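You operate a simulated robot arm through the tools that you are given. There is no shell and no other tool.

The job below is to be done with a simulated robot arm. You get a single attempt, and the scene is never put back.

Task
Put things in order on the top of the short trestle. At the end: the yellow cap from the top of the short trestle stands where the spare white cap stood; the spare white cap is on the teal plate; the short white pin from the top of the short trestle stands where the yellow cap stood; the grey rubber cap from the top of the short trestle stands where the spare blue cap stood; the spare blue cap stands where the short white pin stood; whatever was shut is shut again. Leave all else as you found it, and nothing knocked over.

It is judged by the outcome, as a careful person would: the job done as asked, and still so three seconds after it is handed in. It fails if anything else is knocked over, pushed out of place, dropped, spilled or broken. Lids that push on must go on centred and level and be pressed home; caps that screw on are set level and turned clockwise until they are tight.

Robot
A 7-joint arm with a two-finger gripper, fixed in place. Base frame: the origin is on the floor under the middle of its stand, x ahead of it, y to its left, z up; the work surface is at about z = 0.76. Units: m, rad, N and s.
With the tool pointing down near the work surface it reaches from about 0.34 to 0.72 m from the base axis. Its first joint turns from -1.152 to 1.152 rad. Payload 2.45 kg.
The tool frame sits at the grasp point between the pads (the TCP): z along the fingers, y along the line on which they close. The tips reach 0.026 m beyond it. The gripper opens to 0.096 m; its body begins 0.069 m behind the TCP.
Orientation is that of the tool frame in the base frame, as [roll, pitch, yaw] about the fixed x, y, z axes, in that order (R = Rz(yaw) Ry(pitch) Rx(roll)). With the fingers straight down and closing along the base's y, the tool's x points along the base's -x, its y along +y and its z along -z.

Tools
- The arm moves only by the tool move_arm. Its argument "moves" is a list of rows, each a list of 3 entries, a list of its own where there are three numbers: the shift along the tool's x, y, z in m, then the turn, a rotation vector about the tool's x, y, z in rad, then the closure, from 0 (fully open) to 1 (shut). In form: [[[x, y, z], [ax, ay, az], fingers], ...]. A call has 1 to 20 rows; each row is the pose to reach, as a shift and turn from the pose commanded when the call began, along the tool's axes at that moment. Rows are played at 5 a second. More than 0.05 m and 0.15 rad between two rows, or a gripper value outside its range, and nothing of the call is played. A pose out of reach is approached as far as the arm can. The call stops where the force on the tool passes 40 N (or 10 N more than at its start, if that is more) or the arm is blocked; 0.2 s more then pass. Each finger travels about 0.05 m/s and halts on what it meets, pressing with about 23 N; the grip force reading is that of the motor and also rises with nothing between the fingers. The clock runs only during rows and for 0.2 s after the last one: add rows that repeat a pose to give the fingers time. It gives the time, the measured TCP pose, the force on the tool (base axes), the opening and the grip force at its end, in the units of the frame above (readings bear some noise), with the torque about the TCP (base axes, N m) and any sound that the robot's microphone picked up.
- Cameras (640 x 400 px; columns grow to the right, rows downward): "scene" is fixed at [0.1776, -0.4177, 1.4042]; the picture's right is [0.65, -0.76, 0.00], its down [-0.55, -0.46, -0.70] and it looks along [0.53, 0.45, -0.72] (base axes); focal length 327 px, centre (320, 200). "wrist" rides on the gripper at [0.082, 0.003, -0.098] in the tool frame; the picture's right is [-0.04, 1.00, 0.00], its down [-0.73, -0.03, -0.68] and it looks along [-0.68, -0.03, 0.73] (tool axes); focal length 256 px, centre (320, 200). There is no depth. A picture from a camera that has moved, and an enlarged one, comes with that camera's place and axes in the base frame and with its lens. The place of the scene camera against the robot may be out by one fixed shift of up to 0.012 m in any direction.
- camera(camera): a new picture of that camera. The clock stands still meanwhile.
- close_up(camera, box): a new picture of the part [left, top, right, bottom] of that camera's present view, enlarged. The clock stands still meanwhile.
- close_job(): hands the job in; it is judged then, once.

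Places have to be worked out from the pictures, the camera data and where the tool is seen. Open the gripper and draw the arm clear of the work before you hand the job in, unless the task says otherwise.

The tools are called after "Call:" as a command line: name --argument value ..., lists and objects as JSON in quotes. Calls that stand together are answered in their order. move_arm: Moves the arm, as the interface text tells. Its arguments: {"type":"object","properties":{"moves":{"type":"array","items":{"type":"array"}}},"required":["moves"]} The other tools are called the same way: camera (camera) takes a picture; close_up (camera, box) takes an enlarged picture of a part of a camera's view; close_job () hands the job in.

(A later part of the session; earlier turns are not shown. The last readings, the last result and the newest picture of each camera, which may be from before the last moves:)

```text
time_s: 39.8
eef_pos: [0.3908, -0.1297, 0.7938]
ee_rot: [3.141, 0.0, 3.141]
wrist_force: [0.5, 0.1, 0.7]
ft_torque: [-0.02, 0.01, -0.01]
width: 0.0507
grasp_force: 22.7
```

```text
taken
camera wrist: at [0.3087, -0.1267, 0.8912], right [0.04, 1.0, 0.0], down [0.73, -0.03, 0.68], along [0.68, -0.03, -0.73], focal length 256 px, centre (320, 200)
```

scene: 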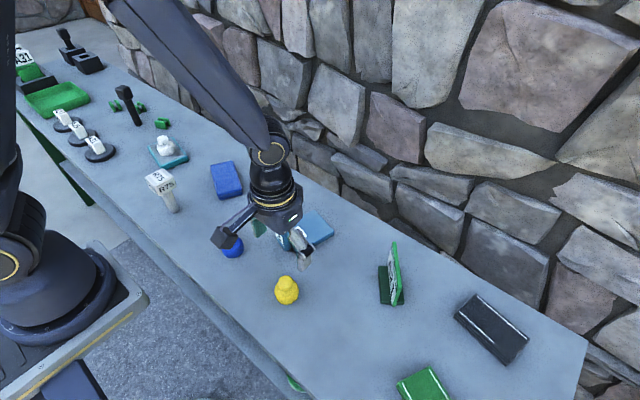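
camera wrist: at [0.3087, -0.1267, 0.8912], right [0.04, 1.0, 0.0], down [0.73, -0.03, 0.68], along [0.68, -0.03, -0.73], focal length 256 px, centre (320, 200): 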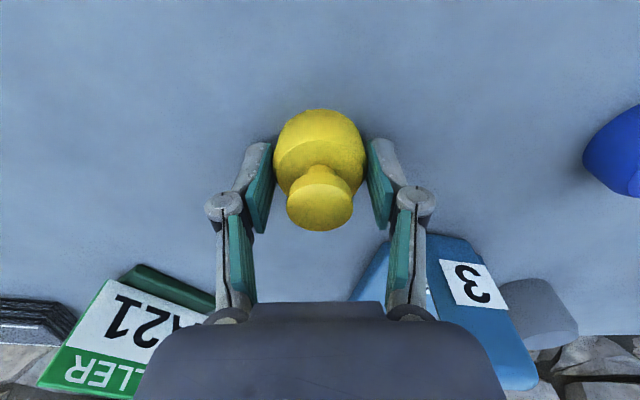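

Yellow is gripped (0.0507 m, 22.7 N). I'll lift, carry it over the former white-cap spot (0.4305,-0.3106) and stop above it.

Call:
move_arm --moves '[[[0, 0, -0.01], [0, 0, 0], 1], [[0, 0, -0.04], [0, 0, 0], 1], [[0, 0, -0.08], [0, 0, 0], 1], [[0, 0, -0.12], [0, 0, 0], 1], [[0, 0, -0.15], [0, 0, 0], 1], [[-0.004, -0.018, -0.16], [0, 0, 0], 1], [[-0.012, -0.054, -0.16], [0, 0, 0], 1], [[-0.02, -0.09, -0.16], [0, 0, 0], 1], [[-0.028, -0.126, -0.16], [0, 0, 0], 1], [[-0.036, -0.162, -0.16], [0, 0, 0], 1], [[-0.0395, -0.1806, -0.16], [0, 0, 0], 1], [[-0.0395, -0.1806, -0.15], [0, 0, 0], 1], [[-0.0395, -0.1806, -0.12], [0, 0, 0], 1], [[-0.0395, -0.1806, -0.08], [0, 0, 0], 1], [[-0.0395, -0.1806, -0.04], [0, 0, 0], 1], [[-0.0395, -0.1806, -0.03], [0, 0, 0], 1], [[-0.0395, -0.1806, -0.03], [0, 0, 0], 1], [[-0.0395, -0.1806, -0.03], [0, 0, 0], 1]]'

Call:
camera --camera "wrist"

Call:
close_up --camera "scene" --box '[300, 240, 460, 360]'

```text
time_s: 43.6
eef_pos: [0.4296, -0.3079, 0.8231]
ee_rot: [-3.142, 0.0, 3.14]
wrist_force: [0.4, -0.4, -0.4]
ft_torque: [-0.01, 0.03, 0.0]
width: 0.0502
grasp_force: 23.1
```

```text
taken
camera wrist: at [0.3471, -0.3058, 0.9216], right [0.04, 1.0, 0.0], down [0.73, -0.03, 0.68], along [0.68, -0.03, -0.73], focal length 256 px, centre (320, 200)
```

wrist: 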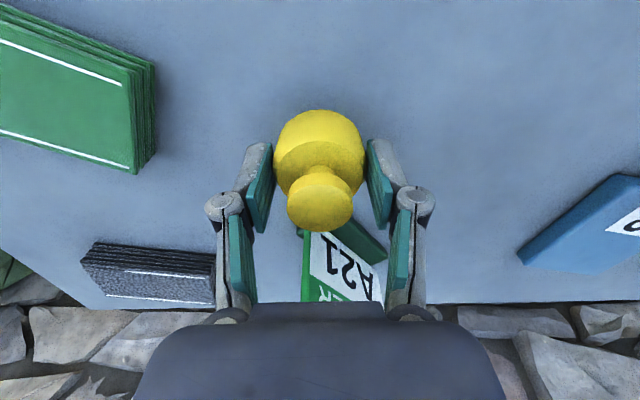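

```text
3.33 times, centred on (380, 300) of scene
camera zoom: at [0.1776, -0.4177, 1.4042], right [0.65, -0.76, 0.0], down [-0.55, -0.46, -0.7], along [0.53, 0.45, -0.72], focal length 1090 px, centre (120, -133)
```

zoom: 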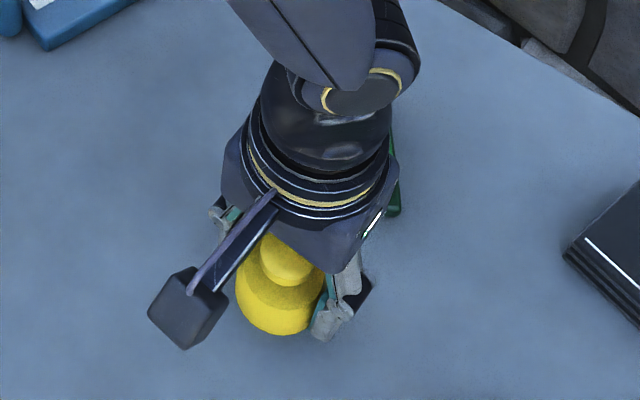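

The cap is 3 cm above the spot. I'll lower most of the way and compare the pose with that recorded for the white cap.

Call:
move_arm --moves '[[[0, 0, 0.01], [0, 0, 0], 1], [[0, 0, 0.02], [0, 0, 0], 1], [[0, 0, 0.026], [0, 0, 0], 1], [[0, 0, 0.026], [0, 0, 0], 1], [[0, 0, 0.026], [0, 0, 0], 1], [[0, 0, 0.026], [0, 0, 0], 1]]'

Call:
camera --camera "wrist"

Call:
close_up --camera "scene" --box '[300, 240, 460, 360]'

```text
time_s: 45.0
eef_pos: [0.4303, -0.3084, 0.7972]
ee_rot: [3.142, -0.001, 3.14]
wrist_force: [-0.2, -0.2, -0.3]
ft_torque: [-0.01, 0.0, 0.04]
width: 0.0503
grasp_force: 23.3
```

```text
taken
camera wrist: at [0.3476, -0.3061, 0.896], right [0.04, 1.0, 0.0], down [0.73, -0.03, 0.68], along [0.68, -0.03, -0.73], focal length 256 px, centre (320, 200)
```

wrist: 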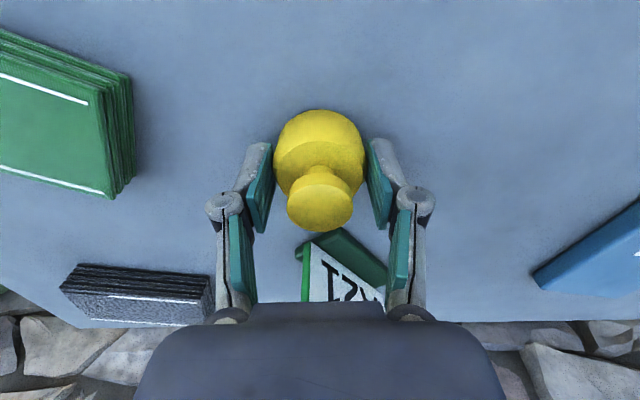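

```text
3.33 times, centred on (380, 300) of scene
camera zoom: at [0.1776, -0.4177, 1.4042], right [0.65, -0.76, 0.0], down [-0.55, -0.46, -0.7], along [0.53, 0.45, -0.72], focal length 1090 px, centre (120, -133)
```

zoom: 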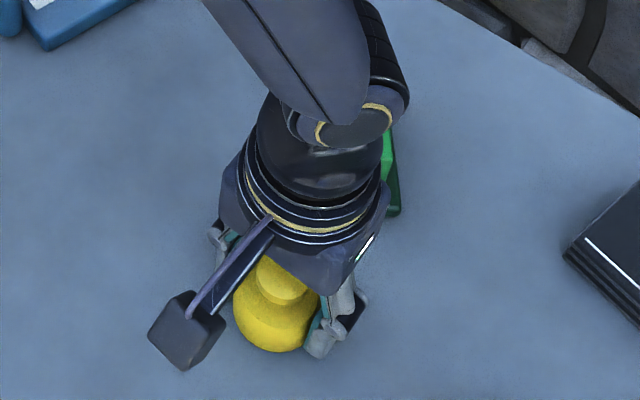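

Comparing with the white cap's picture, the tool is about 2 mm too far in +y. I'll correct that, lower the last few millimetres and check for contact.

Call:
move_arm --moves '[[[0, -0.0024, 0.0], [0, 0, 0], 1], [[0, -0.0024, 0.002], [0, 0, 0], 1], [[0, -0.0024, 0.004], [0, 0, 0], 1], [[0, -0.0024, 0.005], [0, 0, 0], 1], [[0, -0.0024, 0.005], [0, 0, 0], 1]]'

Call:
close_up --camera "scene" --box '[300, 240, 460, 360]'

```text
time_s: 46.2
eef_pos: [0.4303, -0.3118, 0.7931]
ee_rot: [-3.141, 0.001, 3.141]
wrist_force: [-0.1, 1.9, 5.1]
ft_torque: [-0.05, 0.08, 0.02]
width: 0.0499
grasp_force: 22.9
```

```text
3.33 times, centred on (380, 300) of scene
camera zoom: at [0.1775, -0.4176, 1.4043], right [0.65, -0.76, 0.0], down [-0.55, -0.46, -0.7], along [0.53, 0.45, -0.72], focal length 1090 px, centre (120, -133)
```

zoom: 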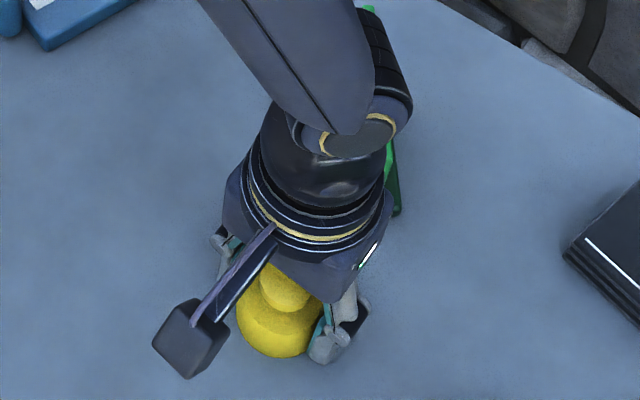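

Contact is light (5 N), and the picture matches the white cap's recorded pose within about a millimetre. I'll open and rise.

Call:
move_arm --moves '[[[0, 0, -0.0005], [0, 0, 0], 1], [[0, 0, -0.0005], [0, 0, 0], 0.4], [[0, 0, -0.0005], [0, 0, 0], 0.2], [[0, 0, -0.0005], [0, 0, 0], 0], [[0, 0, -0.0005], [0, 0, 0], 0], [[0, 0, -0.0005], [0, 0, 0], 0], [[0, 0, -0.02], [0, 0, 0], 0], [[0, 0, -0.05], [0, 0, 0], 0], [[0, 0, -0.09], [0, 0, 0], 0], [[0, 0, -0.13], [0, 0, 0], 0], [[0, 0, -0.16], [0, 0, 0], 0], [[0, 0, -0.16], [0, 0, 0], 0], [[0, 0, -0.16], [0, 0, 0], 0]]'

Call:
camera --camera "wrist"

Call:
close_up --camera "wrist" --box '[280, 20, 392, 120]'

Call:
close_up --camera "scene" --box '[320, 290, 416, 360]'

```text
time_s: 49.0
eef_pos: [0.4309, -0.3113, 0.9517]
ee_rot: [-3.141, 0.0, 3.142]
wrist_force: [0.6, 0.2, -0.1]
ft_torque: [0.01, 0.05, 0.0]
width: 0.0962
grasp_force: 0.0
```

```text
taken
camera wrist: at [0.3492, -0.3079, 1.0506], right [0.04, 1.0, 0.0], down [0.73, -0.03, 0.68], along [0.68, -0.03, -0.73], focal length 256 px, centre (320, 200)
```

wrist: 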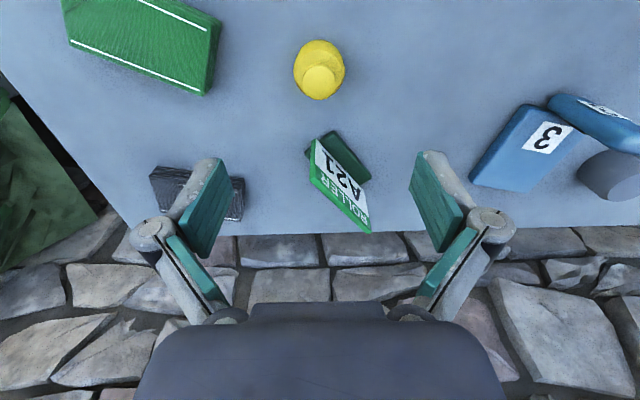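

```text
4.00 times, centred on (336, 70) of wrist
camera zoom: at [0.3492, -0.3079, 1.0506], right [0.04, 1.0, 0.0], down [0.73, -0.03, 0.68], along [0.68, -0.03, -0.73], focal length 1024 px, centre (256, 720)
```

zoom: 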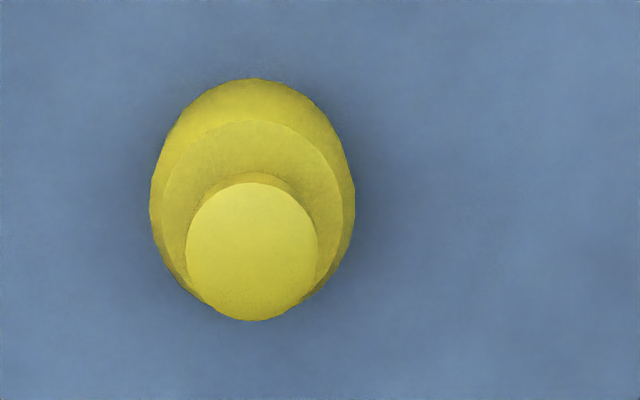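

```text
5.71 times, centred on (368, 325) of scene
camera zoom: at [0.1776, -0.4177, 1.4042], right [0.65, -0.76, 0.0], down [-0.55, -0.46, -0.7], along [0.53, 0.45, -0.72], focal length 1868 px, centre (46, -514)
```

zoom: 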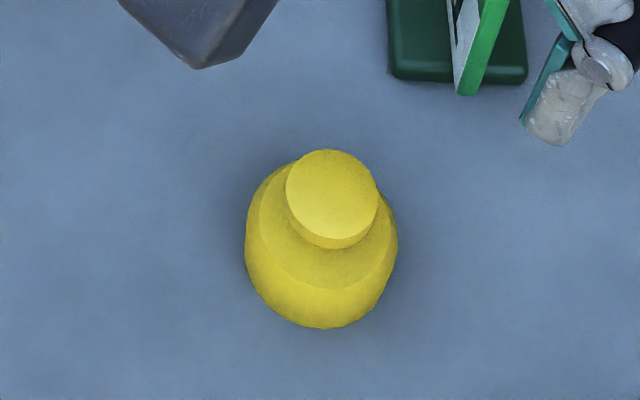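

The yellow cap is standing in the white cap's spot, within about 2 mm. Next I travel to look at the R75 pin near (0.367,0.266), staying high as it is about 0.13 m tall.

Call:
move_arm --moves '[[[0.002, 0.02, -0.03], [0, 0, 0], 0], [[0.006, 0.06, -0.05], [0, 0, 0], 0], [[0.011, 0.1, -0.07], [0, 0, 0], 0], [[0.0155, 0.14, -0.08], [0, 0, 0], 0], [[0.02, 0.18, -0.09], [0, 0, 0], 0], [[0.0245, 0.22, -0.09], [0, 0, 0], 0], [[0.029, 0.26, -0.09], [0, 0, 0], 0], [[0.033, 0.3, -0.09], [0, 0, 0], 0], [[0.0375, 0.34, -0.09], [0, 0, 0], 0], [[0.042, 0.38, -0.09], [0, 0, 0], 0], [[0.0465, 0.42, -0.09], [0, 0, 0], 0], [[0.051, 0.46, -0.09], [0, 0, 0], 0], [[0.0555, 0.5, -0.09], [0, 0, 0], 0], [[0.059, 0.535, -0.09], [0, 0, 0], 0], [[0.061, 0.551, -0.09], [0, 0, 0], 0], [[0.061, 0.551, -0.09], [0, 0, 0], 0], [[0.061, 0.551, -0.09], [0, 0, 0], 0], [[0.061, 0.551, -0.09], [0, 0, 0], 0]]'

Call:
camera --camera "wrist"

Call:
camera --camera "scene"

```text
time_s: 52.8
eef_pos: [0.3694, 0.238, 1.0455]
ee_rot: [-3.141, 0.0, -3.141]
wrist_force: [-0.2, -0.2, -0.3]
ft_torque: [-0.01, 0.03, -0.03]
width: 0.0958
grasp_force: 0.0
```

```text
taken
camera wrist: at [0.2876, 0.2407, 1.1438], right [0.04, 1.0, 0.0], down [0.73, -0.03, 0.68], along [0.68, -0.03, -0.73], focal length 256 px, centre (320, 200)
```

wrist: 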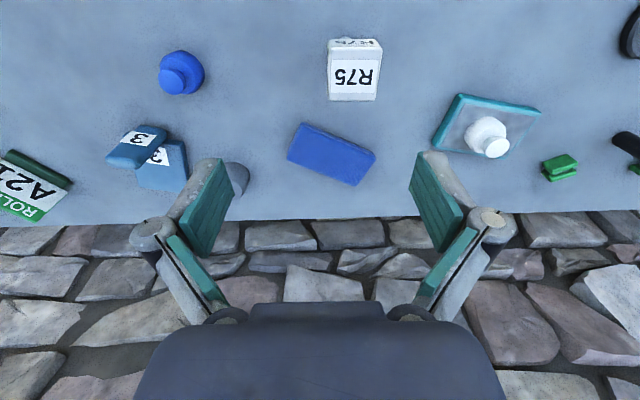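

```text
taken
```

scene: 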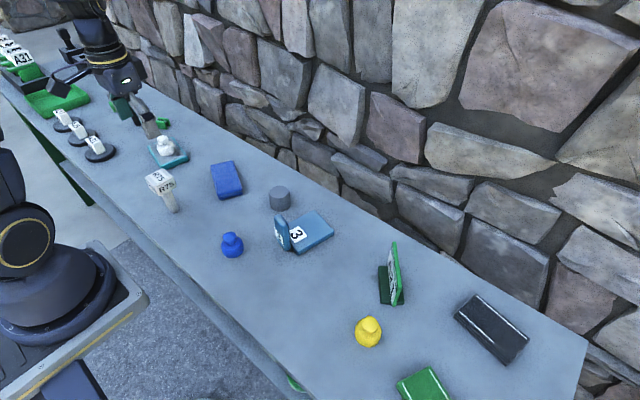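

Call:
close_up --camera "wrist" --box '[300, 10, 412, 110]'

Call:
close_up --camera "scene" --box '[120, 140, 216, 230]'

Call:
close_up --camera "wrist" --box '[130, 30, 242, 130]'

```text
4.00 times, centred on (356, 60) of wrist
camera zoom: at [0.2876, 0.2407, 1.1438], right [0.04, 1.0, 0.0], down [0.73, -0.03, 0.68], along [0.68, -0.03, -0.73], focal length 1024 px, centre (176, 760)
```

zoom: 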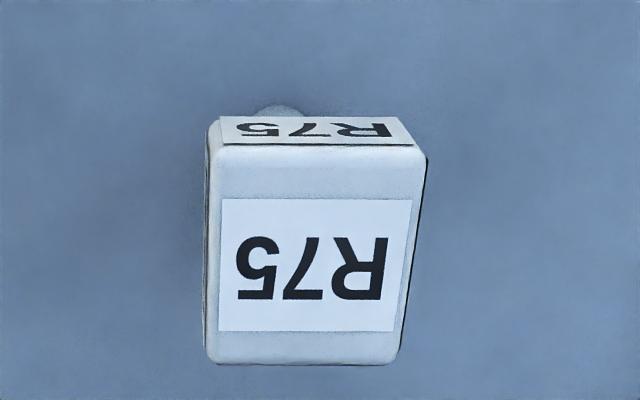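

```text
4.44 times, centred on (168, 185) of scene
camera zoom: at [0.1776, -0.4177, 1.4042], right [0.65, -0.76, 0.0], down [-0.55, -0.46, -0.7], along [0.53, 0.45, -0.72], focal length 1453 px, centre (996, 267)
```

zoom: 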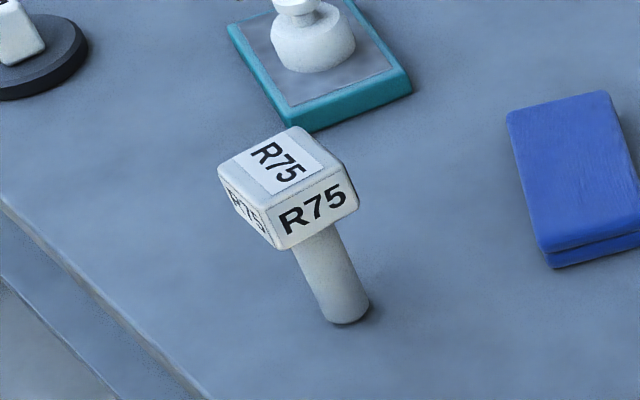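

```text
4.00 times, centred on (186, 80) of wrist
camera zoom: at [0.2876, 0.2407, 1.1438], right [0.04, 1.0, 0.0], down [0.73, -0.03, 0.68], along [0.68, -0.03, -0.73], focal length 1024 px, centre (856, 680)
```

zoom: 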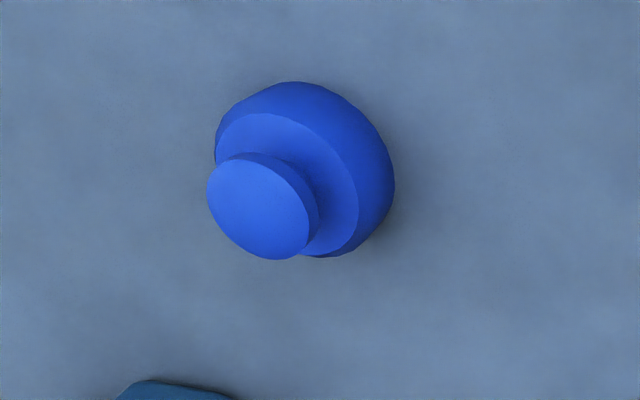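

The pin is upright with a square head about 0.05 m wide, its top near z 0.873, centred near (0.372,0.270) and turned about -0.06 rad. I'll move over it at z 0.96, align the yaw and check.

Call:
move_arm --moves '[[[-0.001, 0.015, 0.02], [0, 0, 0.03], 0], [[-0.002, 0.0315, 0.05], [0, 0, 0.06], 0], [[-0.002, 0.0315, 0.08], [0, 0, 0.06], 0], [[-0.002, 0.0315, 0.08], [0, 0, 0.06], 0], [[-0.002, 0.0315, 0.08], [0, 0, 0.06], 0], [[-0.002, 0.0315, 0.08], [0, 0, 0.06], 0]]'

Call:
camera --camera "wrist"

Call:
close_up --camera "wrist" --box '[256, 30, 384, 150]'

Call:
close_up --camera "scene" --box '[100, 100, 228, 230]'

```text
time_s: 54.2
eef_pos: [0.3705, 0.2694, 0.9644]
ee_rot: [3.141, 0.001, 3.08]
wrist_force: [-0.5, 0.3, 0.9]
ft_torque: [0.0, -0.02, 0.03]
width: 0.0959
grasp_force: 0.1
```

```text
taken
camera wrist: at [0.2886, 0.2779, 1.0619], right [0.1, 0.99, 0.0], down [0.73, -0.07, 0.68], along [0.68, -0.07, -0.73], focal length 256 px, centre (320, 200)
```

wrist: 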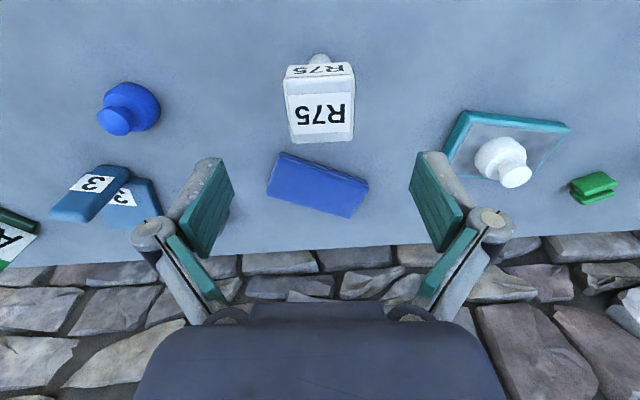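

```text
3.33 times, centred on (320, 90) of wrist
camera zoom: at [0.2886, 0.2779, 1.0619], right [0.1, 0.99, 0.0], down [0.73, -0.07, 0.68], along [0.68, -0.07, -0.73], focal length 853 px, centre (320, 567)
```

zoom: 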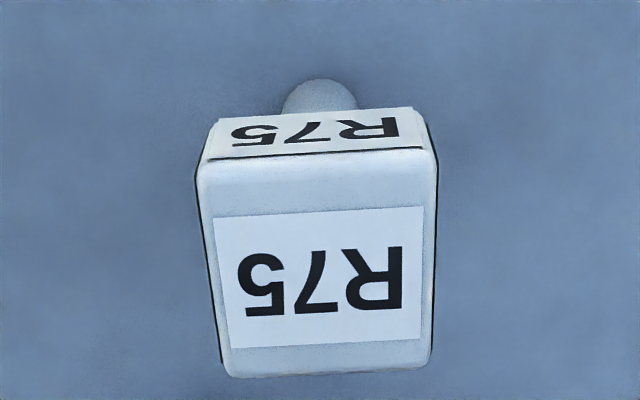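

```text
3.08 times, centred on (164, 165) of scene
camera zoom: at [0.1776, -0.4177, 1.4042], right [0.65, -0.76, 0.0], down [-0.55, -0.46, -0.7], along [0.53, 0.45, -0.72], focal length 1006 px, centre (800, 308)
```

zoom: 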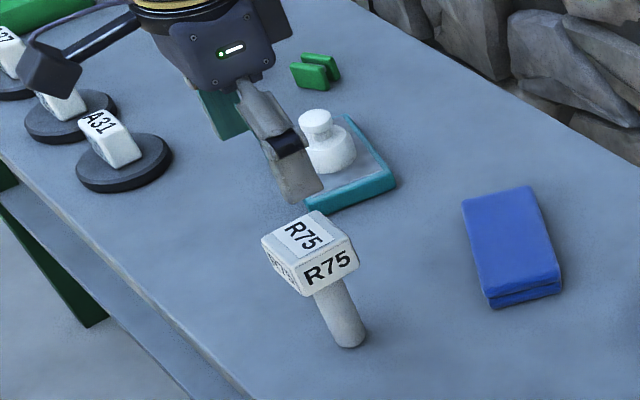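

The head is aligned with the fingers and centred at (0.3725,0.270), within 2 mm of the tool. I'll descend to z 0.853 so that the pads straddle the head, then close.

Call:
move_arm --moves '[[[-0.0015, 0, 0.03], [0, 0, 0], 0], [[-0.0015, 0, 0.06], [0, 0, 0], 0], [[-0.0015, 0, 0.09], [0, 0, 0], 0], [[-0.0015, 0, 0.11], [0, 0, 0], 0], [[-0.0015, 0, 0.11], [0, 0, 0], 0], [[-0.0015, 0, 0.11], [0, 0, 0], 0]]'

Call:
camera --camera "wrist"

Call:
close_up --camera "scene" --box '[100, 120, 228, 230]'

```text
time_s: 55.6
eef_pos: [0.3754, 0.2708, 0.8559]
ee_rot: [3.14, -0.001, 3.08]
wrist_force: [-0.4, -0.3, 0.1]
ft_torque: [0.02, 0.0, -0.01]
width: 0.0961
grasp_force: 0.1
```

```text
taken
camera wrist: at [0.2933, 0.279, 0.9532], right [0.1, 0.99, 0.0], down [0.73, -0.07, 0.68], along [0.68, -0.07, -0.73], focal length 256 px, centre (320, 200)
```

wrist: 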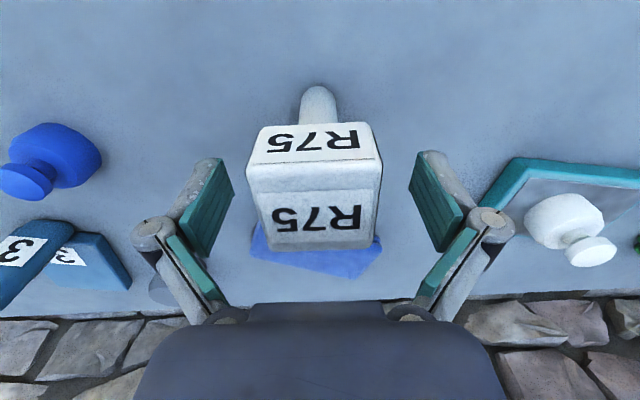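

```text
3.64 times, centred on (164, 175) of scene
camera zoom: at [0.1776, -0.4177, 1.4042], right [0.65, -0.76, 0.0], down [-0.55, -0.46, -0.7], along [0.53, 0.45, -0.72], focal length 1189 px, centre (887, 291)
```

zoom: 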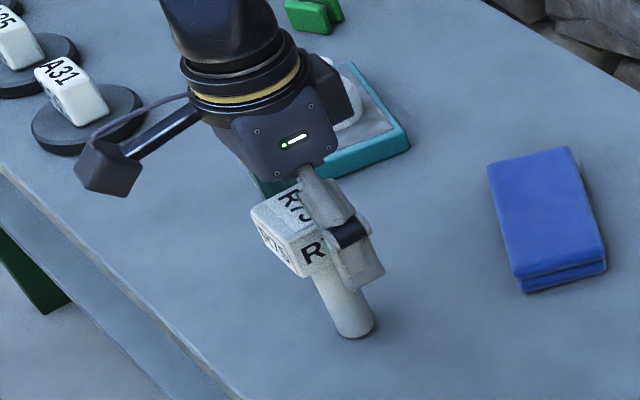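

The head is squarely between the pads. I'll close on it.

Call:
move_arm --moves '[[[0, 0, 0], [0, 0, 0], 0.3], [[0, 0, 0], [0, 0, 0], 0.45], [[0, 0, 0], [0, 0, 0], 0.6], [[0, 0, 0], [0, 0, 0], 1], [[0, 0, 0], [0, 0, 0], 1], [[0, 0, 0], [0, 0, 0], 1]]'

Call:
camera --camera "wrist"

Call:
close_up --camera "scene" --box '[100, 120, 228, 230]'

```text
time_s: 57.0
eef_pos: [0.3749, 0.2711, 0.8541]
ee_rot: [3.14, -0.001, 3.081]
wrist_force: [-0.6, -1.4, 3.8]
ft_torque: [-0.09, 0.04, -0.04]
width: 0.0491
grasp_force: 22.9
```

```text
taken
camera wrist: at [0.2933, 0.279, 0.9535], right [0.1, 0.99, 0.0], down [0.73, -0.07, 0.68], along [0.68, -0.07, -0.73], focal length 256 px, centre (320, 200)
```

wrist: 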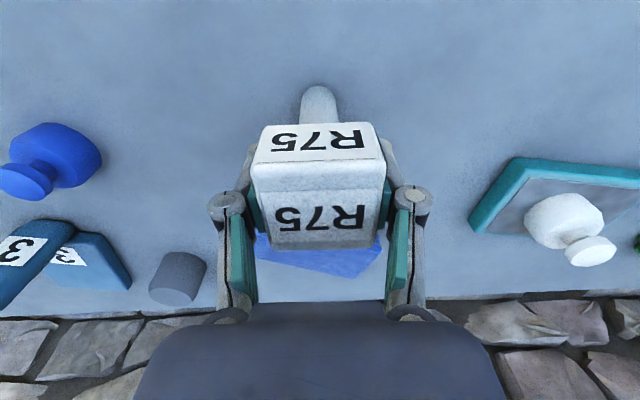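

```text
3.64 times, centred on (164, 175) of scene
camera zoom: at [0.1775, -0.4177, 1.4042], right [0.65, -0.76, 0.0], down [-0.55, -0.46, -0.7], along [0.53, 0.45, -0.72], focal length 1189 px, centre (887, 291)
```

zoom: 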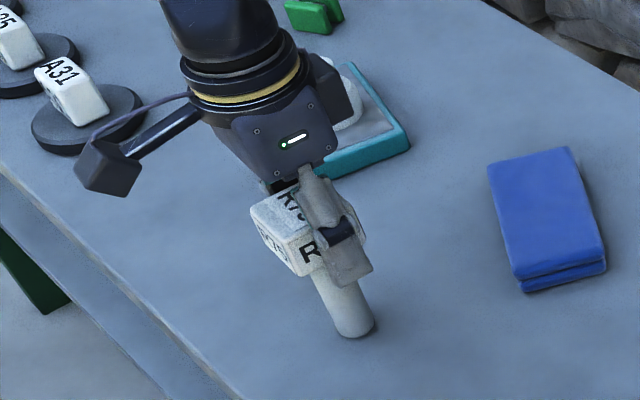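

The pin's head is held (0.049 m, 22.9 N). I'll lift slowly and check that it comes freely.

Call:
move_arm --moves '[[[0, 0, -0.005], [0, 0, 0], 1], [[0, 0, -0.015], [0, 0, 0], 1], [[0, 0, -0.03], [0, 0, 0], 1], [[0, 0, -0.06], [0, 0, 0], 1], [[0, 0, -0.09], [0, 0, 0], 1], [[0, 0, -0.12], [0, 0, 0], 1], [[0, 0, -0.15], [0, 0, 0], 1], [[0, 0, -0.15], [0, 0, 0], 1], [[0, 0, -0.15], [0, 0, 0], 1]]'

Call:
camera --camera "wrist"

Call:
close_up --camera "scene" --box '[80, 60, 240, 230]'

```text
time_s: 59.0
eef_pos: [0.373, 0.2711, 1.0033]
ee_rot: [3.141, 0.0, 3.08]
wrist_force: [0.1, -0.8, -4.0]
ft_torque: [0.02, -0.03, 0.04]
width: 0.0489
grasp_force: 22.7
```

```text
taken
camera wrist: at [0.2909, 0.2789, 1.1014], right [0.1, 0.99, 0.0], down [0.73, -0.07, 0.68], along [0.68, -0.07, -0.73], focal length 256 px, centre (320, 200)
```

wrist: 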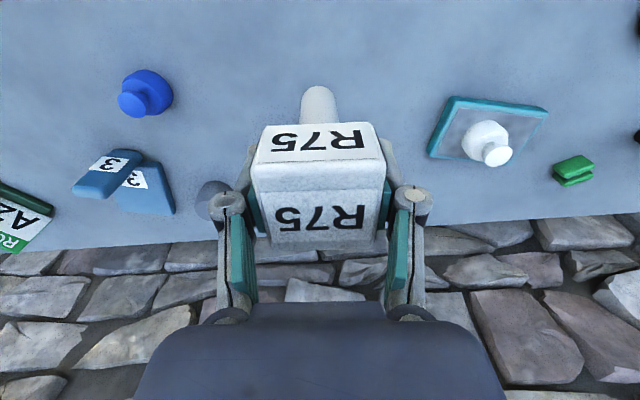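

```text
2.35 times, centred on (160, 145) of scene
camera zoom: at [0.1776, -0.4176, 1.4042], right [0.65, -0.76, 0.0], down [-0.55, -0.46, -0.7], along [0.53, 0.45, -0.72], focal length 769 px, centre (696, 329)
```

zoom: 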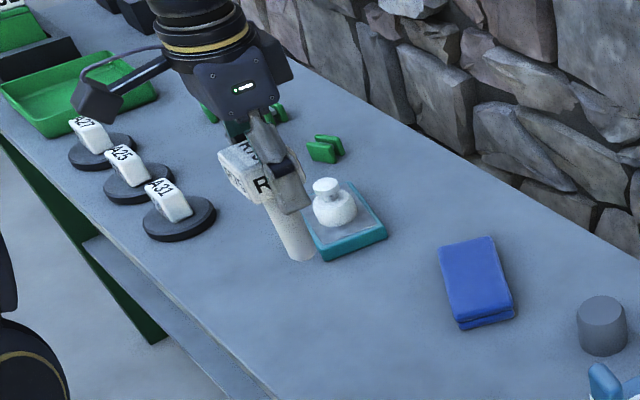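

The pin came up freely and hangs upright. I'll carry it across to above the yellow cap's old spot.

Call:
move_arm --moves '[[[-0.0021, -0.02, 0], [0, 0, 0], 1], [[-0.0057, -0.055, 0], [0, 0, 0], 1], [[-0.0094, -0.09, 0], [0, 0, 0], 1], [[-0.0131, -0.125, 0], [0, 0, 0], 1], [[-0.0167, -0.16, 0], [0, 0, 0], 1], [[-0.0204, -0.195, 0], [0, 0, 0], 1], [[-0.024, -0.23, 0], [0, 0, 0], 1], [[-0.0277, -0.265, 0], [0, 0, 0], 1], [[-0.0313, -0.3, 0], [0, 0, 0], 1], [[-0.035, -0.335, 0], [0, 0, 0], 1], [[-0.0386, -0.37, 0], [0, 0, 0], 1], [[-0.0417, -0.3996, 0], [0, 0, 0], 1], [[-0.0417, -0.3996, 0.02], [0, 0, 0], 1], [[-0.0417, -0.3996, 0.05], [0, 0, 0], 1], [[-0.0417, -0.3996, 0.08], [0, 0, 0], 1], [[-0.0417, -0.3996, 0.11], [0, 0, 0], 1], [[-0.0417, -0.3996, 0.12], [0, 0, 0], 1], [[-0.0417, -0.3996, 0.12], [0, 0, 0], 1], [[-0.0417, -0.3996, 0.12], [0, 0, 0], 1]]'

Call:
camera --camera "wrist"

Call:
close_up --camera "scene" --box '[210, 210, 370, 330]'

```text
time_s: 63.0
eef_pos: [0.3888, -0.1308, 0.884]
ee_rot: [-3.141, 0.0, 3.081]
wrist_force: [0.1, 0.1, -4.5]
ft_torque: [0.0, -0.01, -0.01]
width: 0.0486
grasp_force: 23.0
```

```text
taken
camera wrist: at [0.3066, -0.1231, 0.9831], right [0.1, 0.99, 0.0], down [0.73, -0.07, 0.68], along [0.68, -0.07, -0.73], focal length 256 px, centre (320, 200)
```

wrist: 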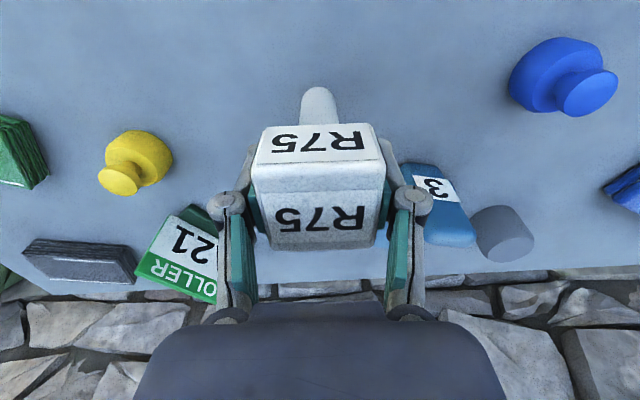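

```text
3.33 times, centred on (290, 270) of scene
camera zoom: at [0.1776, -0.4177, 1.4042], right [0.65, -0.76, 0.0], down [-0.55, -0.46, -0.7], along [0.53, 0.45, -0.72], focal length 1090 px, centre (420, -33)
```

zoom: 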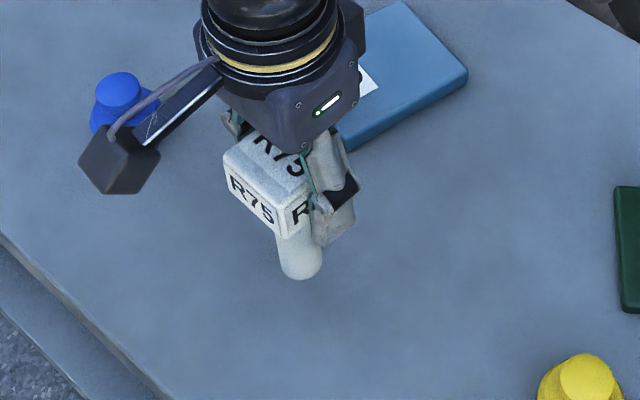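

The pin hangs above the spot; comparing readings, it needs about 3 mm more in x. I'll correct that and lower to just above the table.

Call:
move_arm --moves '[[[-0.003, 0.001, 0.005], [0, 0, 0], 1], [[-0.003, 0.001, 0.015], [0, 0, 0], 1], [[-0.003, 0.001, 0.024], [0, 0, 0], 1], [[-0.003, 0.001, 0.024], [0, 0, 0], 1], [[-0.003, 0.001, 0.024], [0, 0, 0], 1]]'

Call:
close_up --camera "scene" --box '[200, 200, 420, 360]'

```text
time_s: 64.2
eef_pos: [0.3934, -0.1322, 0.8606]
ee_rot: [3.142, -0.001, 3.082]
wrist_force: [1.0, -0.2, -4.0]
ft_torque: [0.0, -0.02, 0.0]
width: 0.0489
grasp_force: 23.2
```

```text
2.50 times, centred on (310, 280) of scene
camera zoom: at [0.1776, -0.4177, 1.4042], right [0.65, -0.76, 0.0], down [-0.55, -0.46, -0.7], along [0.53, 0.45, -0.72], focal length 817 px, centre (345, 0)
```

zoom: 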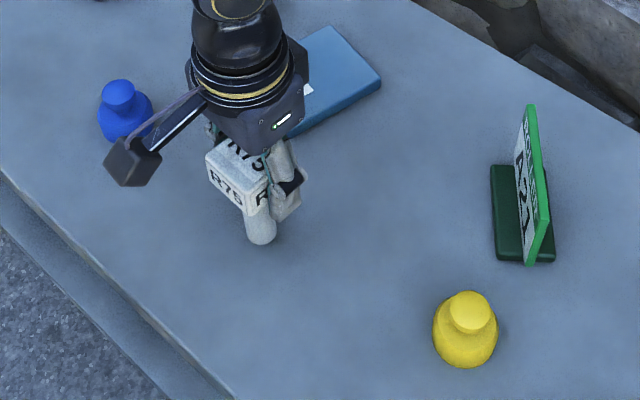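

The pin's foot lines up with where the yellow cap's base was, at about (262,235) in this same crop. I'll lower gently to contact.

Call:
move_arm --moves '[[[0, 0, 0.003], [0, 0, 0], 1], [[0, 0, 0.005], [0, 0, 0], 1], [[0, 0, 0.006], [0, 0, 0], 1], [[0, 0, 0.006], [0, 0, 0], 1]]'

```text
time_s: 65.2
eef_pos: [0.3933, -0.131, 0.854]
ee_rot: [-3.139, 0.002, 3.08]
wrist_force: [-0.8, -1.8, 15.5]
ft_torque: [-0.07, 0.16, 0.01]
width: 0.0489
grasp_force: 22.8
```

Contact made (15 N). I'll ease up slightly, open the fingers and rise clear.

Call:
move_arm --moves '[[[0, 0, -0.001], [0, 0, 0], 1], [[0, 0, -0.0012], [0, 0, 0], 1], [[0, 0, -0.0012], [0, 0, 0], 0.4], [[0, 0, -0.0012], [0, 0, 0], 0.2], [[0, 0, -0.0012], [0, 0, 0], 0], [[0, 0, -0.0012], [0, 0, 0], 0], [[0, 0, -0.0012], [0, 0, 0], 0], [[0, 0, -0.0012], [0, 0, 0], 0]]'

Call:
camera --camera "wrist"

Call:
close_up --camera "scene" --box '[200, 200, 420, 360]'

```text
time_s: 67.0
eef_pos: [0.3922, -0.132, 0.8543]
ee_rot: [-3.141, 0.0, 3.079]
wrist_force: [-0.6, -0.2, -0.5]
ft_torque: [0.02, -0.02, 0.04]
width: 0.096
grasp_force: 0.0
```

```text
taken
camera wrist: at [0.3111, -0.1227, 0.9533], right [0.1, 0.99, 0.0], down [0.73, -0.07, 0.68], along [0.68, -0.07, -0.73], focal length 256 px, centre (320, 200)
```

wrist: 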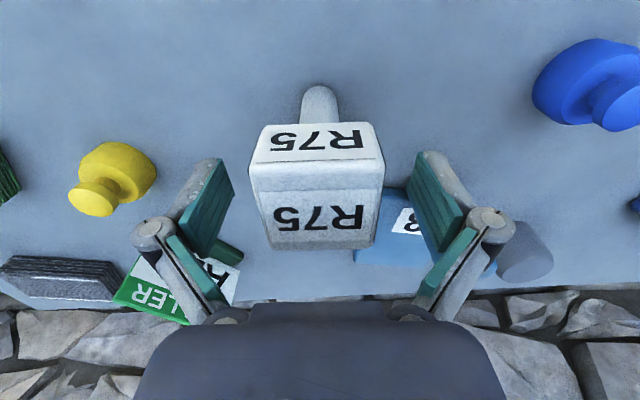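

```text
2.50 times, centred on (310, 280) of scene
camera zoom: at [0.1776, -0.4177, 1.4042], right [0.65, -0.76, 0.0], down [-0.55, -0.46, -0.7], along [0.53, 0.45, -0.72], focal length 817 px, centre (345, 0)
```

zoom: 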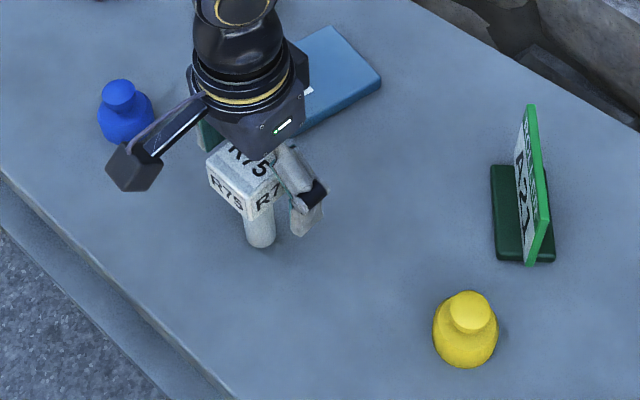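

The pin stands on its own in the yellow cap's place. I'll rise straight up, then go above the blue cap, turning the yaw back.

Call:
move_arm --moves '[[[0, 0, -0.02], [0, 0, 0], 0], [[0, 0, -0.05], [0, 0, 0], 0], [[0, 0, -0.09], [0, 0, 0], 0], [[0, 0, -0.13], [0, 0, 0], 0], [[0, 0, -0.16], [0, 0, 0], 0], [[0.003, 0.036, -0.16], [0, 0, -0.01], 0], [[0.006, 0.072, -0.16], [0, 0, -0.03], 0], [[0.009, 0.108, -0.15], [0, 0, -0.05], 0], [[0.012, 0.144, -0.13], [0, 0, -0.06], 0], [[0.015, 0.1774, -0.1], [0, 0, -0.06], 0], [[0.015, 0.1774, -0.1], [0, 0, -0.06], 0], [[0.015, 0.1774, -0.1], [0, 0, -0.06], 0], [[0.015, 0.1774, -0.1], [0, 0, -0.06], 0]]'

Call:
camera --camera "wrist"

Call:
close_up --camera "wrist" --box '[264, 30, 376, 130]'

Call:
camera --camera "scene"

```text
time_s: 69.8
eef_pos: [0.3893, 0.0456, 0.9543]
ee_rot: [-3.141, 0.001, -3.141]
wrist_force: [0.0, -0.6, -0.2]
ft_torque: [-0.02, -0.01, -0.02]
width: 0.096
grasp_force: 0.2
```

```text
taken
camera wrist: at [0.3081, 0.0496, 1.053], right [0.04, 1.0, 0.0], down [0.73, -0.03, 0.68], along [0.68, -0.03, -0.73], focal length 256 px, centre (320, 200)
```

wrist: 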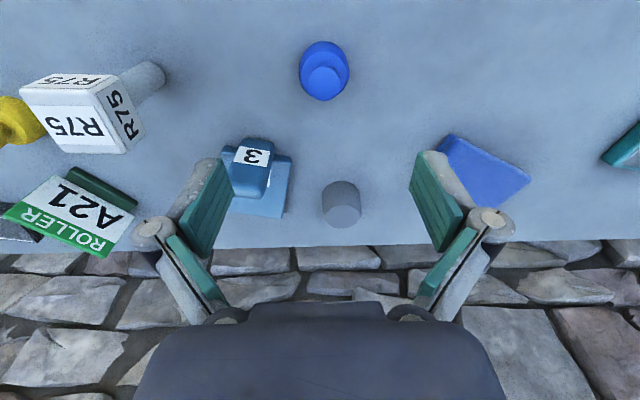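

```text
4.00 times, centred on (320, 80) of wrist
camera zoom: at [0.3081, 0.0496, 1.053], right [0.04, 1.0, 0.0], down [0.73, -0.03, 0.68], along [0.68, -0.03, -0.73], focal length 1024 px, centre (320, 680)
```

zoom: 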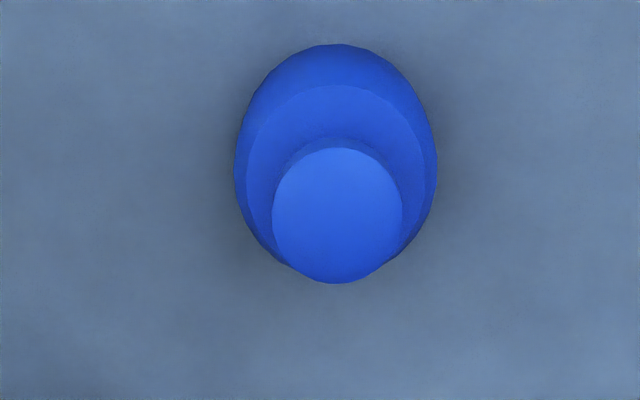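

```text
taken
```

scene: 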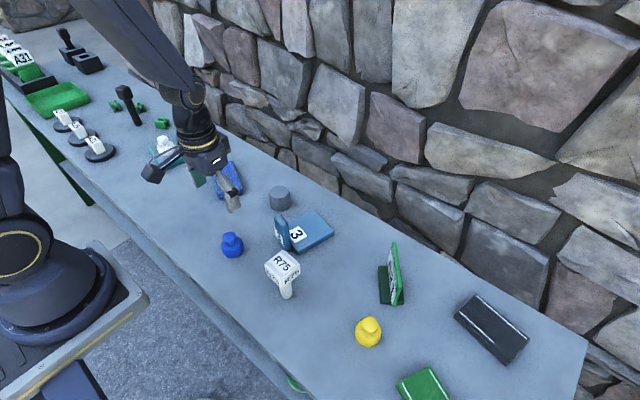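

The blue cap is centred at (0.390,0.050), 4 mm in y from the tool. I'll correct, descend to z 0.792 and grip its body.

Call:
move_arm --moves '[[[-0.0005, 0.004, 0.02], [0, 0, 0], 0], [[-0.0005, 0.004, 0.06], [0, 0, 0], 0], [[-0.0005, 0.004, 0.1], [0, 0, 0], 0], [[-0.0005, 0.004, 0.13], [0, 0, 0], 0], [[-0.0005, 0.004, 0.15], [0, 0, 0], 0], [[-0.0005, 0.004, 0.161], [0, 0, 0], 0], [[-0.0005, 0.004, 0.161], [0, 0, 0], 0], [[-0.0005, 0.004, 0.161], [0, 0, 0], 0]]'

Call:
camera --camera "wrist"

```text
time_s: 71.6
eef_pos: [0.3892, 0.0545, 0.7907]
ee_rot: [-3.14, -0.001, 3.141]
wrist_force: [-0.3, 0.2, 1.3]
ft_torque: [-0.02, 0.0, 0.01]
width: 0.096
grasp_force: 0.1
```

```text
taken
camera wrist: at [0.3073, 0.0579, 0.8898], right [0.04, 1.0, 0.0], down [0.73, -0.03, 0.68], along [0.68, -0.03, -0.73], focal length 256 px, centre (320, 200)
```

wrist: 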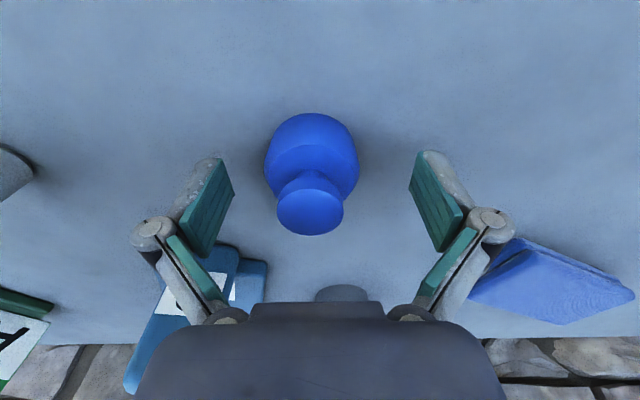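

The tool sits about 4.5 mm too far in +y and 2.5 mm short in x relative to the cap. I'll correct, then close.

Call:
move_arm --moves '[[[-0.0025, -0.0045, 0], [0, 0, 0], 0], [[-0.0025, -0.0045, 0], [0, 0, 0], 0], [[-0.0025, -0.0045, 0], [0, 0, 0], 0], [[-0.0025, -0.0045, 0], [0, 0, 0], 0.3], [[-0.0025, -0.0045, 0], [0, 0, 0], 0.45], [[-0.0025, -0.0045, 0], [0, 0, 0], 0.6], [[-0.0025, -0.0045, 0], [0, 0, 0], 1], [[-0.0025, -0.0045, 0], [0, 0, 0], 1], [[-0.0025, -0.0045, 0], [0, 0, 0], 1]]'

Call:
camera --camera "wrist"

Call:
close_up --camera "scene" --box '[160, 180, 320, 300]'

```text
time_s: 73.6
eef_pos: [0.392, 0.0493, 0.7918]
ee_rot: [-3.139, -0.001, 3.141]
wrist_force: [-0.1, 1.2, 5.2]
ft_torque: [0.13, 0.0, 0.05]
width: 0.0478
grasp_force: 22.7
```

```text
taken
camera wrist: at [0.3102, 0.0531, 0.8908], right [0.04, 1.0, 0.0], down [0.73, -0.03, 0.68], along [0.68, -0.03, -0.73], focal length 256 px, centre (320, 200)
```

wrist: 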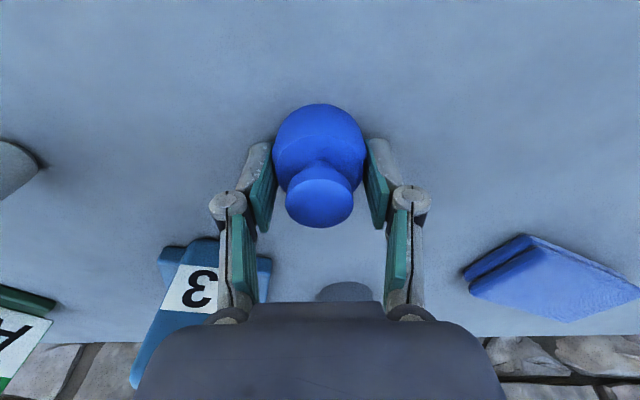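

```text
3.33 times, centred on (240, 240) of scene
camera zoom: at [0.1775, -0.4177, 1.4042], right [0.65, -0.76, 0.0], down [-0.55, -0.46, -0.7], along [0.53, 0.45, -0.72], focal length 1090 px, centre (587, 67)
```

zoom: 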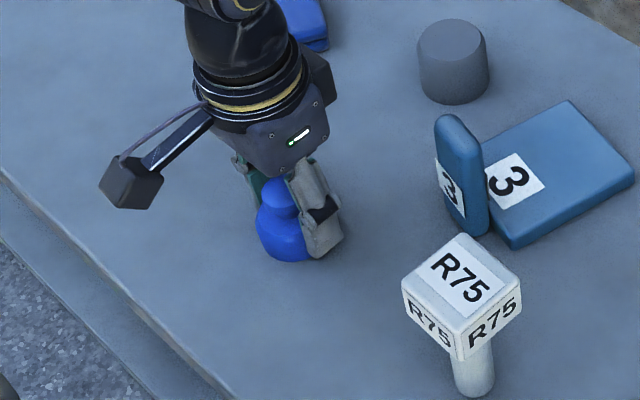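

The grip width is 0.048, slightly less than for the other caps. I'll enlarge the view to check whether the cap is tilted.

Call:
close_up --camera "wrist" --box '[220, 80, 420, 250]'

Call:
close_up --camera "scene" --box '[200, 210, 280, 270]'

```text
2.35 times, centred on (320, 165) of wrist
camera zoom: at [0.3102, 0.0531, 0.8908], right [0.04, 1.0, 0.0], down [0.73, -0.03, 0.68], along [0.68, -0.03, -0.73], focal length 602 px, centre (320, 282)
```

zoom: 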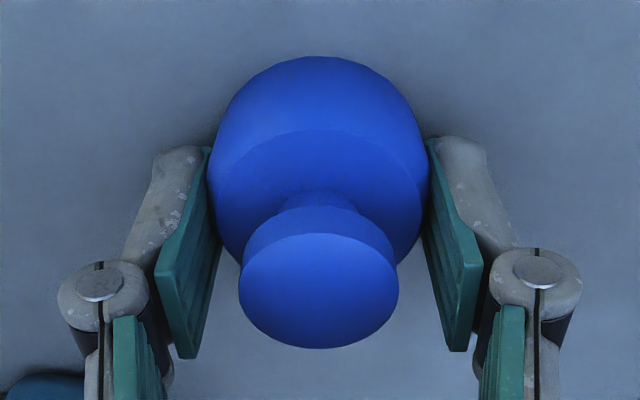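

```text
6.67 times, centred on (240, 240) of scene
camera zoom: at [0.1775, -0.4177, 1.4042], right [0.65, -0.76, 0.0], down [-0.55, -0.46, -0.7], along [0.53, 0.45, -0.72], focal length 2180 px, centre (853, -67)
```

zoom: 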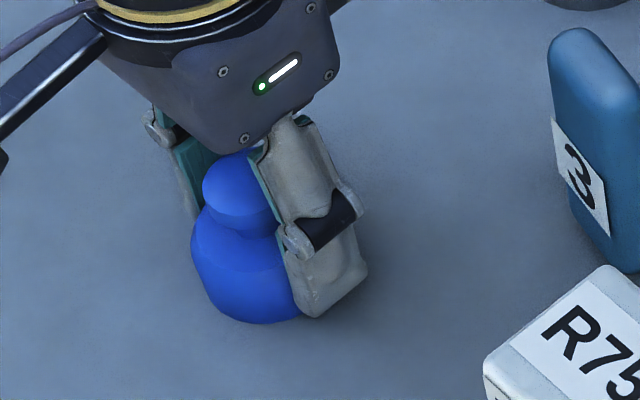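

I can't rule out a small tilt, so I'll open again, look at how the cap stands, and regrip.

Call:
move_arm --moves '[[[0, 0, 0], [0, 0, 0], 0.4], [[0, 0, 0], [0, 0, 0], 0.2], [[0, 0, 0], [0, 0, 0], 0], [[0, 0, 0], [0, 0, 0], 0], [[0, 0, 0], [0, 0, 0], 0]]'

Call:
camera --camera "wrist"

Call:
close_up --camera "scene" --box '[200, 210, 280, 270]'

```text
time_s: 74.8
eef_pos: [0.3932, 0.0497, 0.7927]
ee_rot: [-3.141, -0.001, -3.141]
wrist_force: [0.0, 0.8, 0.0]
ft_torque: [-0.01, 0.03, -0.02]
width: 0.0959
grasp_force: 0.0
```

```text
taken
camera wrist: at [0.3103, 0.0531, 0.8907], right [0.04, 1.0, 0.0], down [0.73, -0.03, 0.68], along [0.68, -0.03, -0.73], focal length 256 px, centre (320, 200)
```

wrist: 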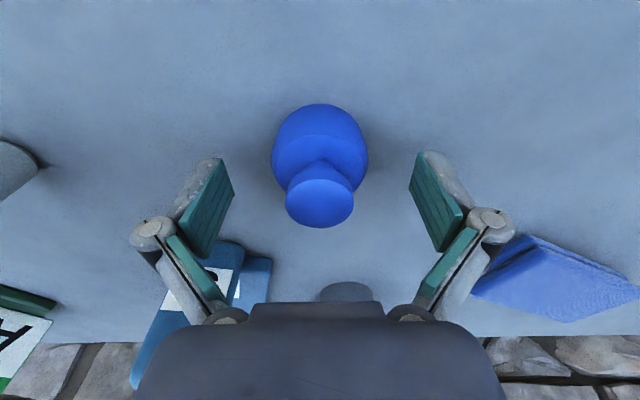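

```text
6.67 times, centred on (240, 240) of scene
camera zoom: at [0.1776, -0.4177, 1.4042], right [0.65, -0.76, 0.0], down [-0.55, -0.46, -0.7], along [0.53, 0.45, -0.72], focal length 2180 px, centre (853, -67)
```

zoom: 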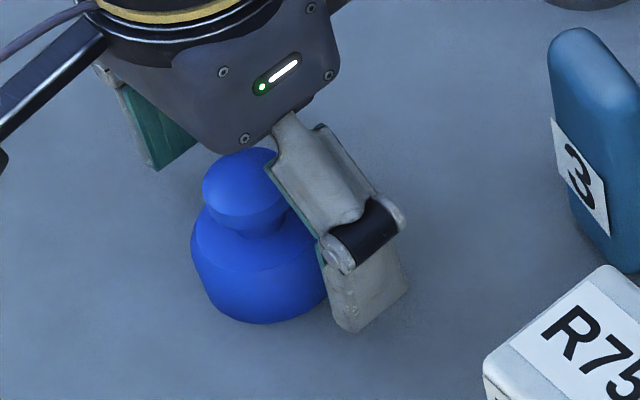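

The cap stands upright but the tool is about 3 mm too far in +x relative to the earlier grips. I'll shift back 3.5 mm and close again.

Call:
move_arm --moves '[[[0.0035, 0, 0], [0, 0, 0], 0], [[0.0035, 0, 0], [0, 0, 0], 0], [[0.0035, 0, 0], [0, 0, 0], 0], [[0.0035, 0, 0], [0, 0, 0], 0]]'

Call:
camera --camera "wrist"

```text
time_s: 75.8
eef_pos: [0.3889, 0.0476, 0.7924]
ee_rot: [3.14, 0.0, 3.141]
wrist_force: [0.0, -1.0, 0.6]
ft_torque: [0.03, -0.01, 0.04]
width: 0.0959
grasp_force: 0.1
```

```text
taken
camera wrist: at [0.3066, 0.0521, 0.891], right [0.04, 1.0, 0.0], down [0.73, -0.03, 0.68], along [0.68, -0.03, -0.73], focal length 256 px, centre (320, 200)
```

wrist: 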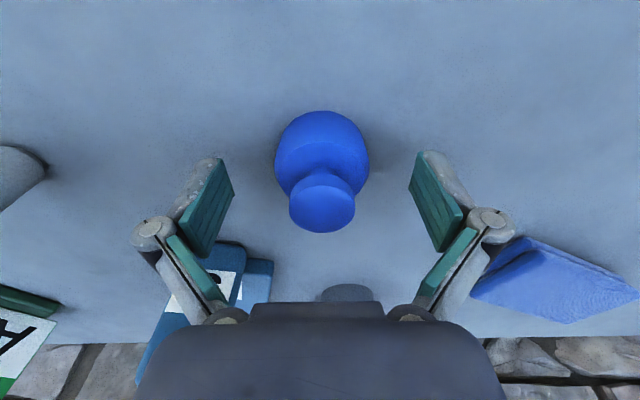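

The view now matches the earlier good grips (body top row 110, knob bottom row 232). Closing.

Call:
move_arm --moves '[[[0, 0.0007, 0], [0, 0, 0], 0.3], [[0, 0.0007, 0], [0, 0, 0], 0.45], [[0, 0.0007, 0], [0, 0, 0], 0.6], [[0, 0.0007, 0], [0, 0, 0], 1], [[0, 0.0007, 0], [0, 0, 0], 1], [[0, 0.0007, 0], [0, 0, 0], 1]]'

Call:
camera --camera "wrist"

Call:
close_up --camera "scene" --box '[200, 210, 280, 270]'

```text
time_s: 77.2
eef_pos: [0.3886, 0.0478, 0.7928]
ee_rot: [3.141, -0.002, -3.141]
wrist_force: [-0.4, 0.9, 6.6]
ft_torque: [0.07, 0.01, 0.07]
width: 0.0473
grasp_force: 23.1
```

```text
taken
camera wrist: at [0.3067, 0.0524, 0.8911], right [0.04, 1.0, 0.0], down [0.73, -0.03, 0.68], along [0.68, -0.03, -0.73], focal length 256 px, centre (320, 200)
```

wrist: 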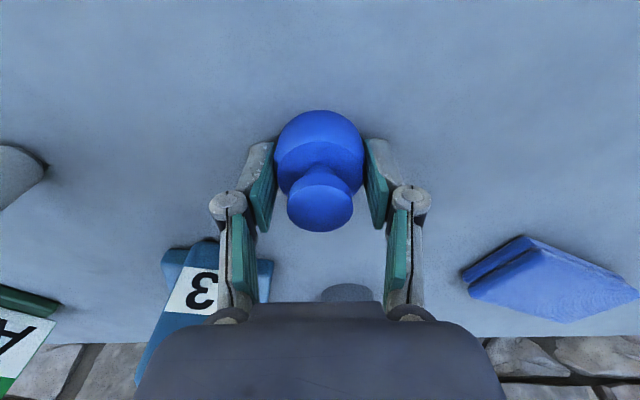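

```text
6.67 times, centred on (240, 240) of scene
camera zoom: at [0.1775, -0.4177, 1.4042], right [0.65, -0.76, 0.0], down [-0.55, -0.46, -0.7], along [0.53, 0.45, -0.72], focal length 2180 px, centre (853, -67)
```

zoom: 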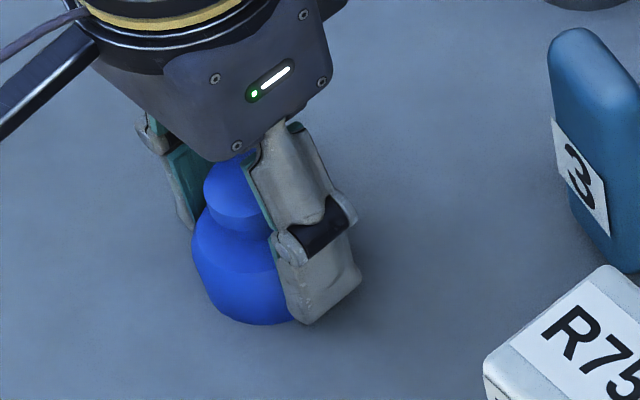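

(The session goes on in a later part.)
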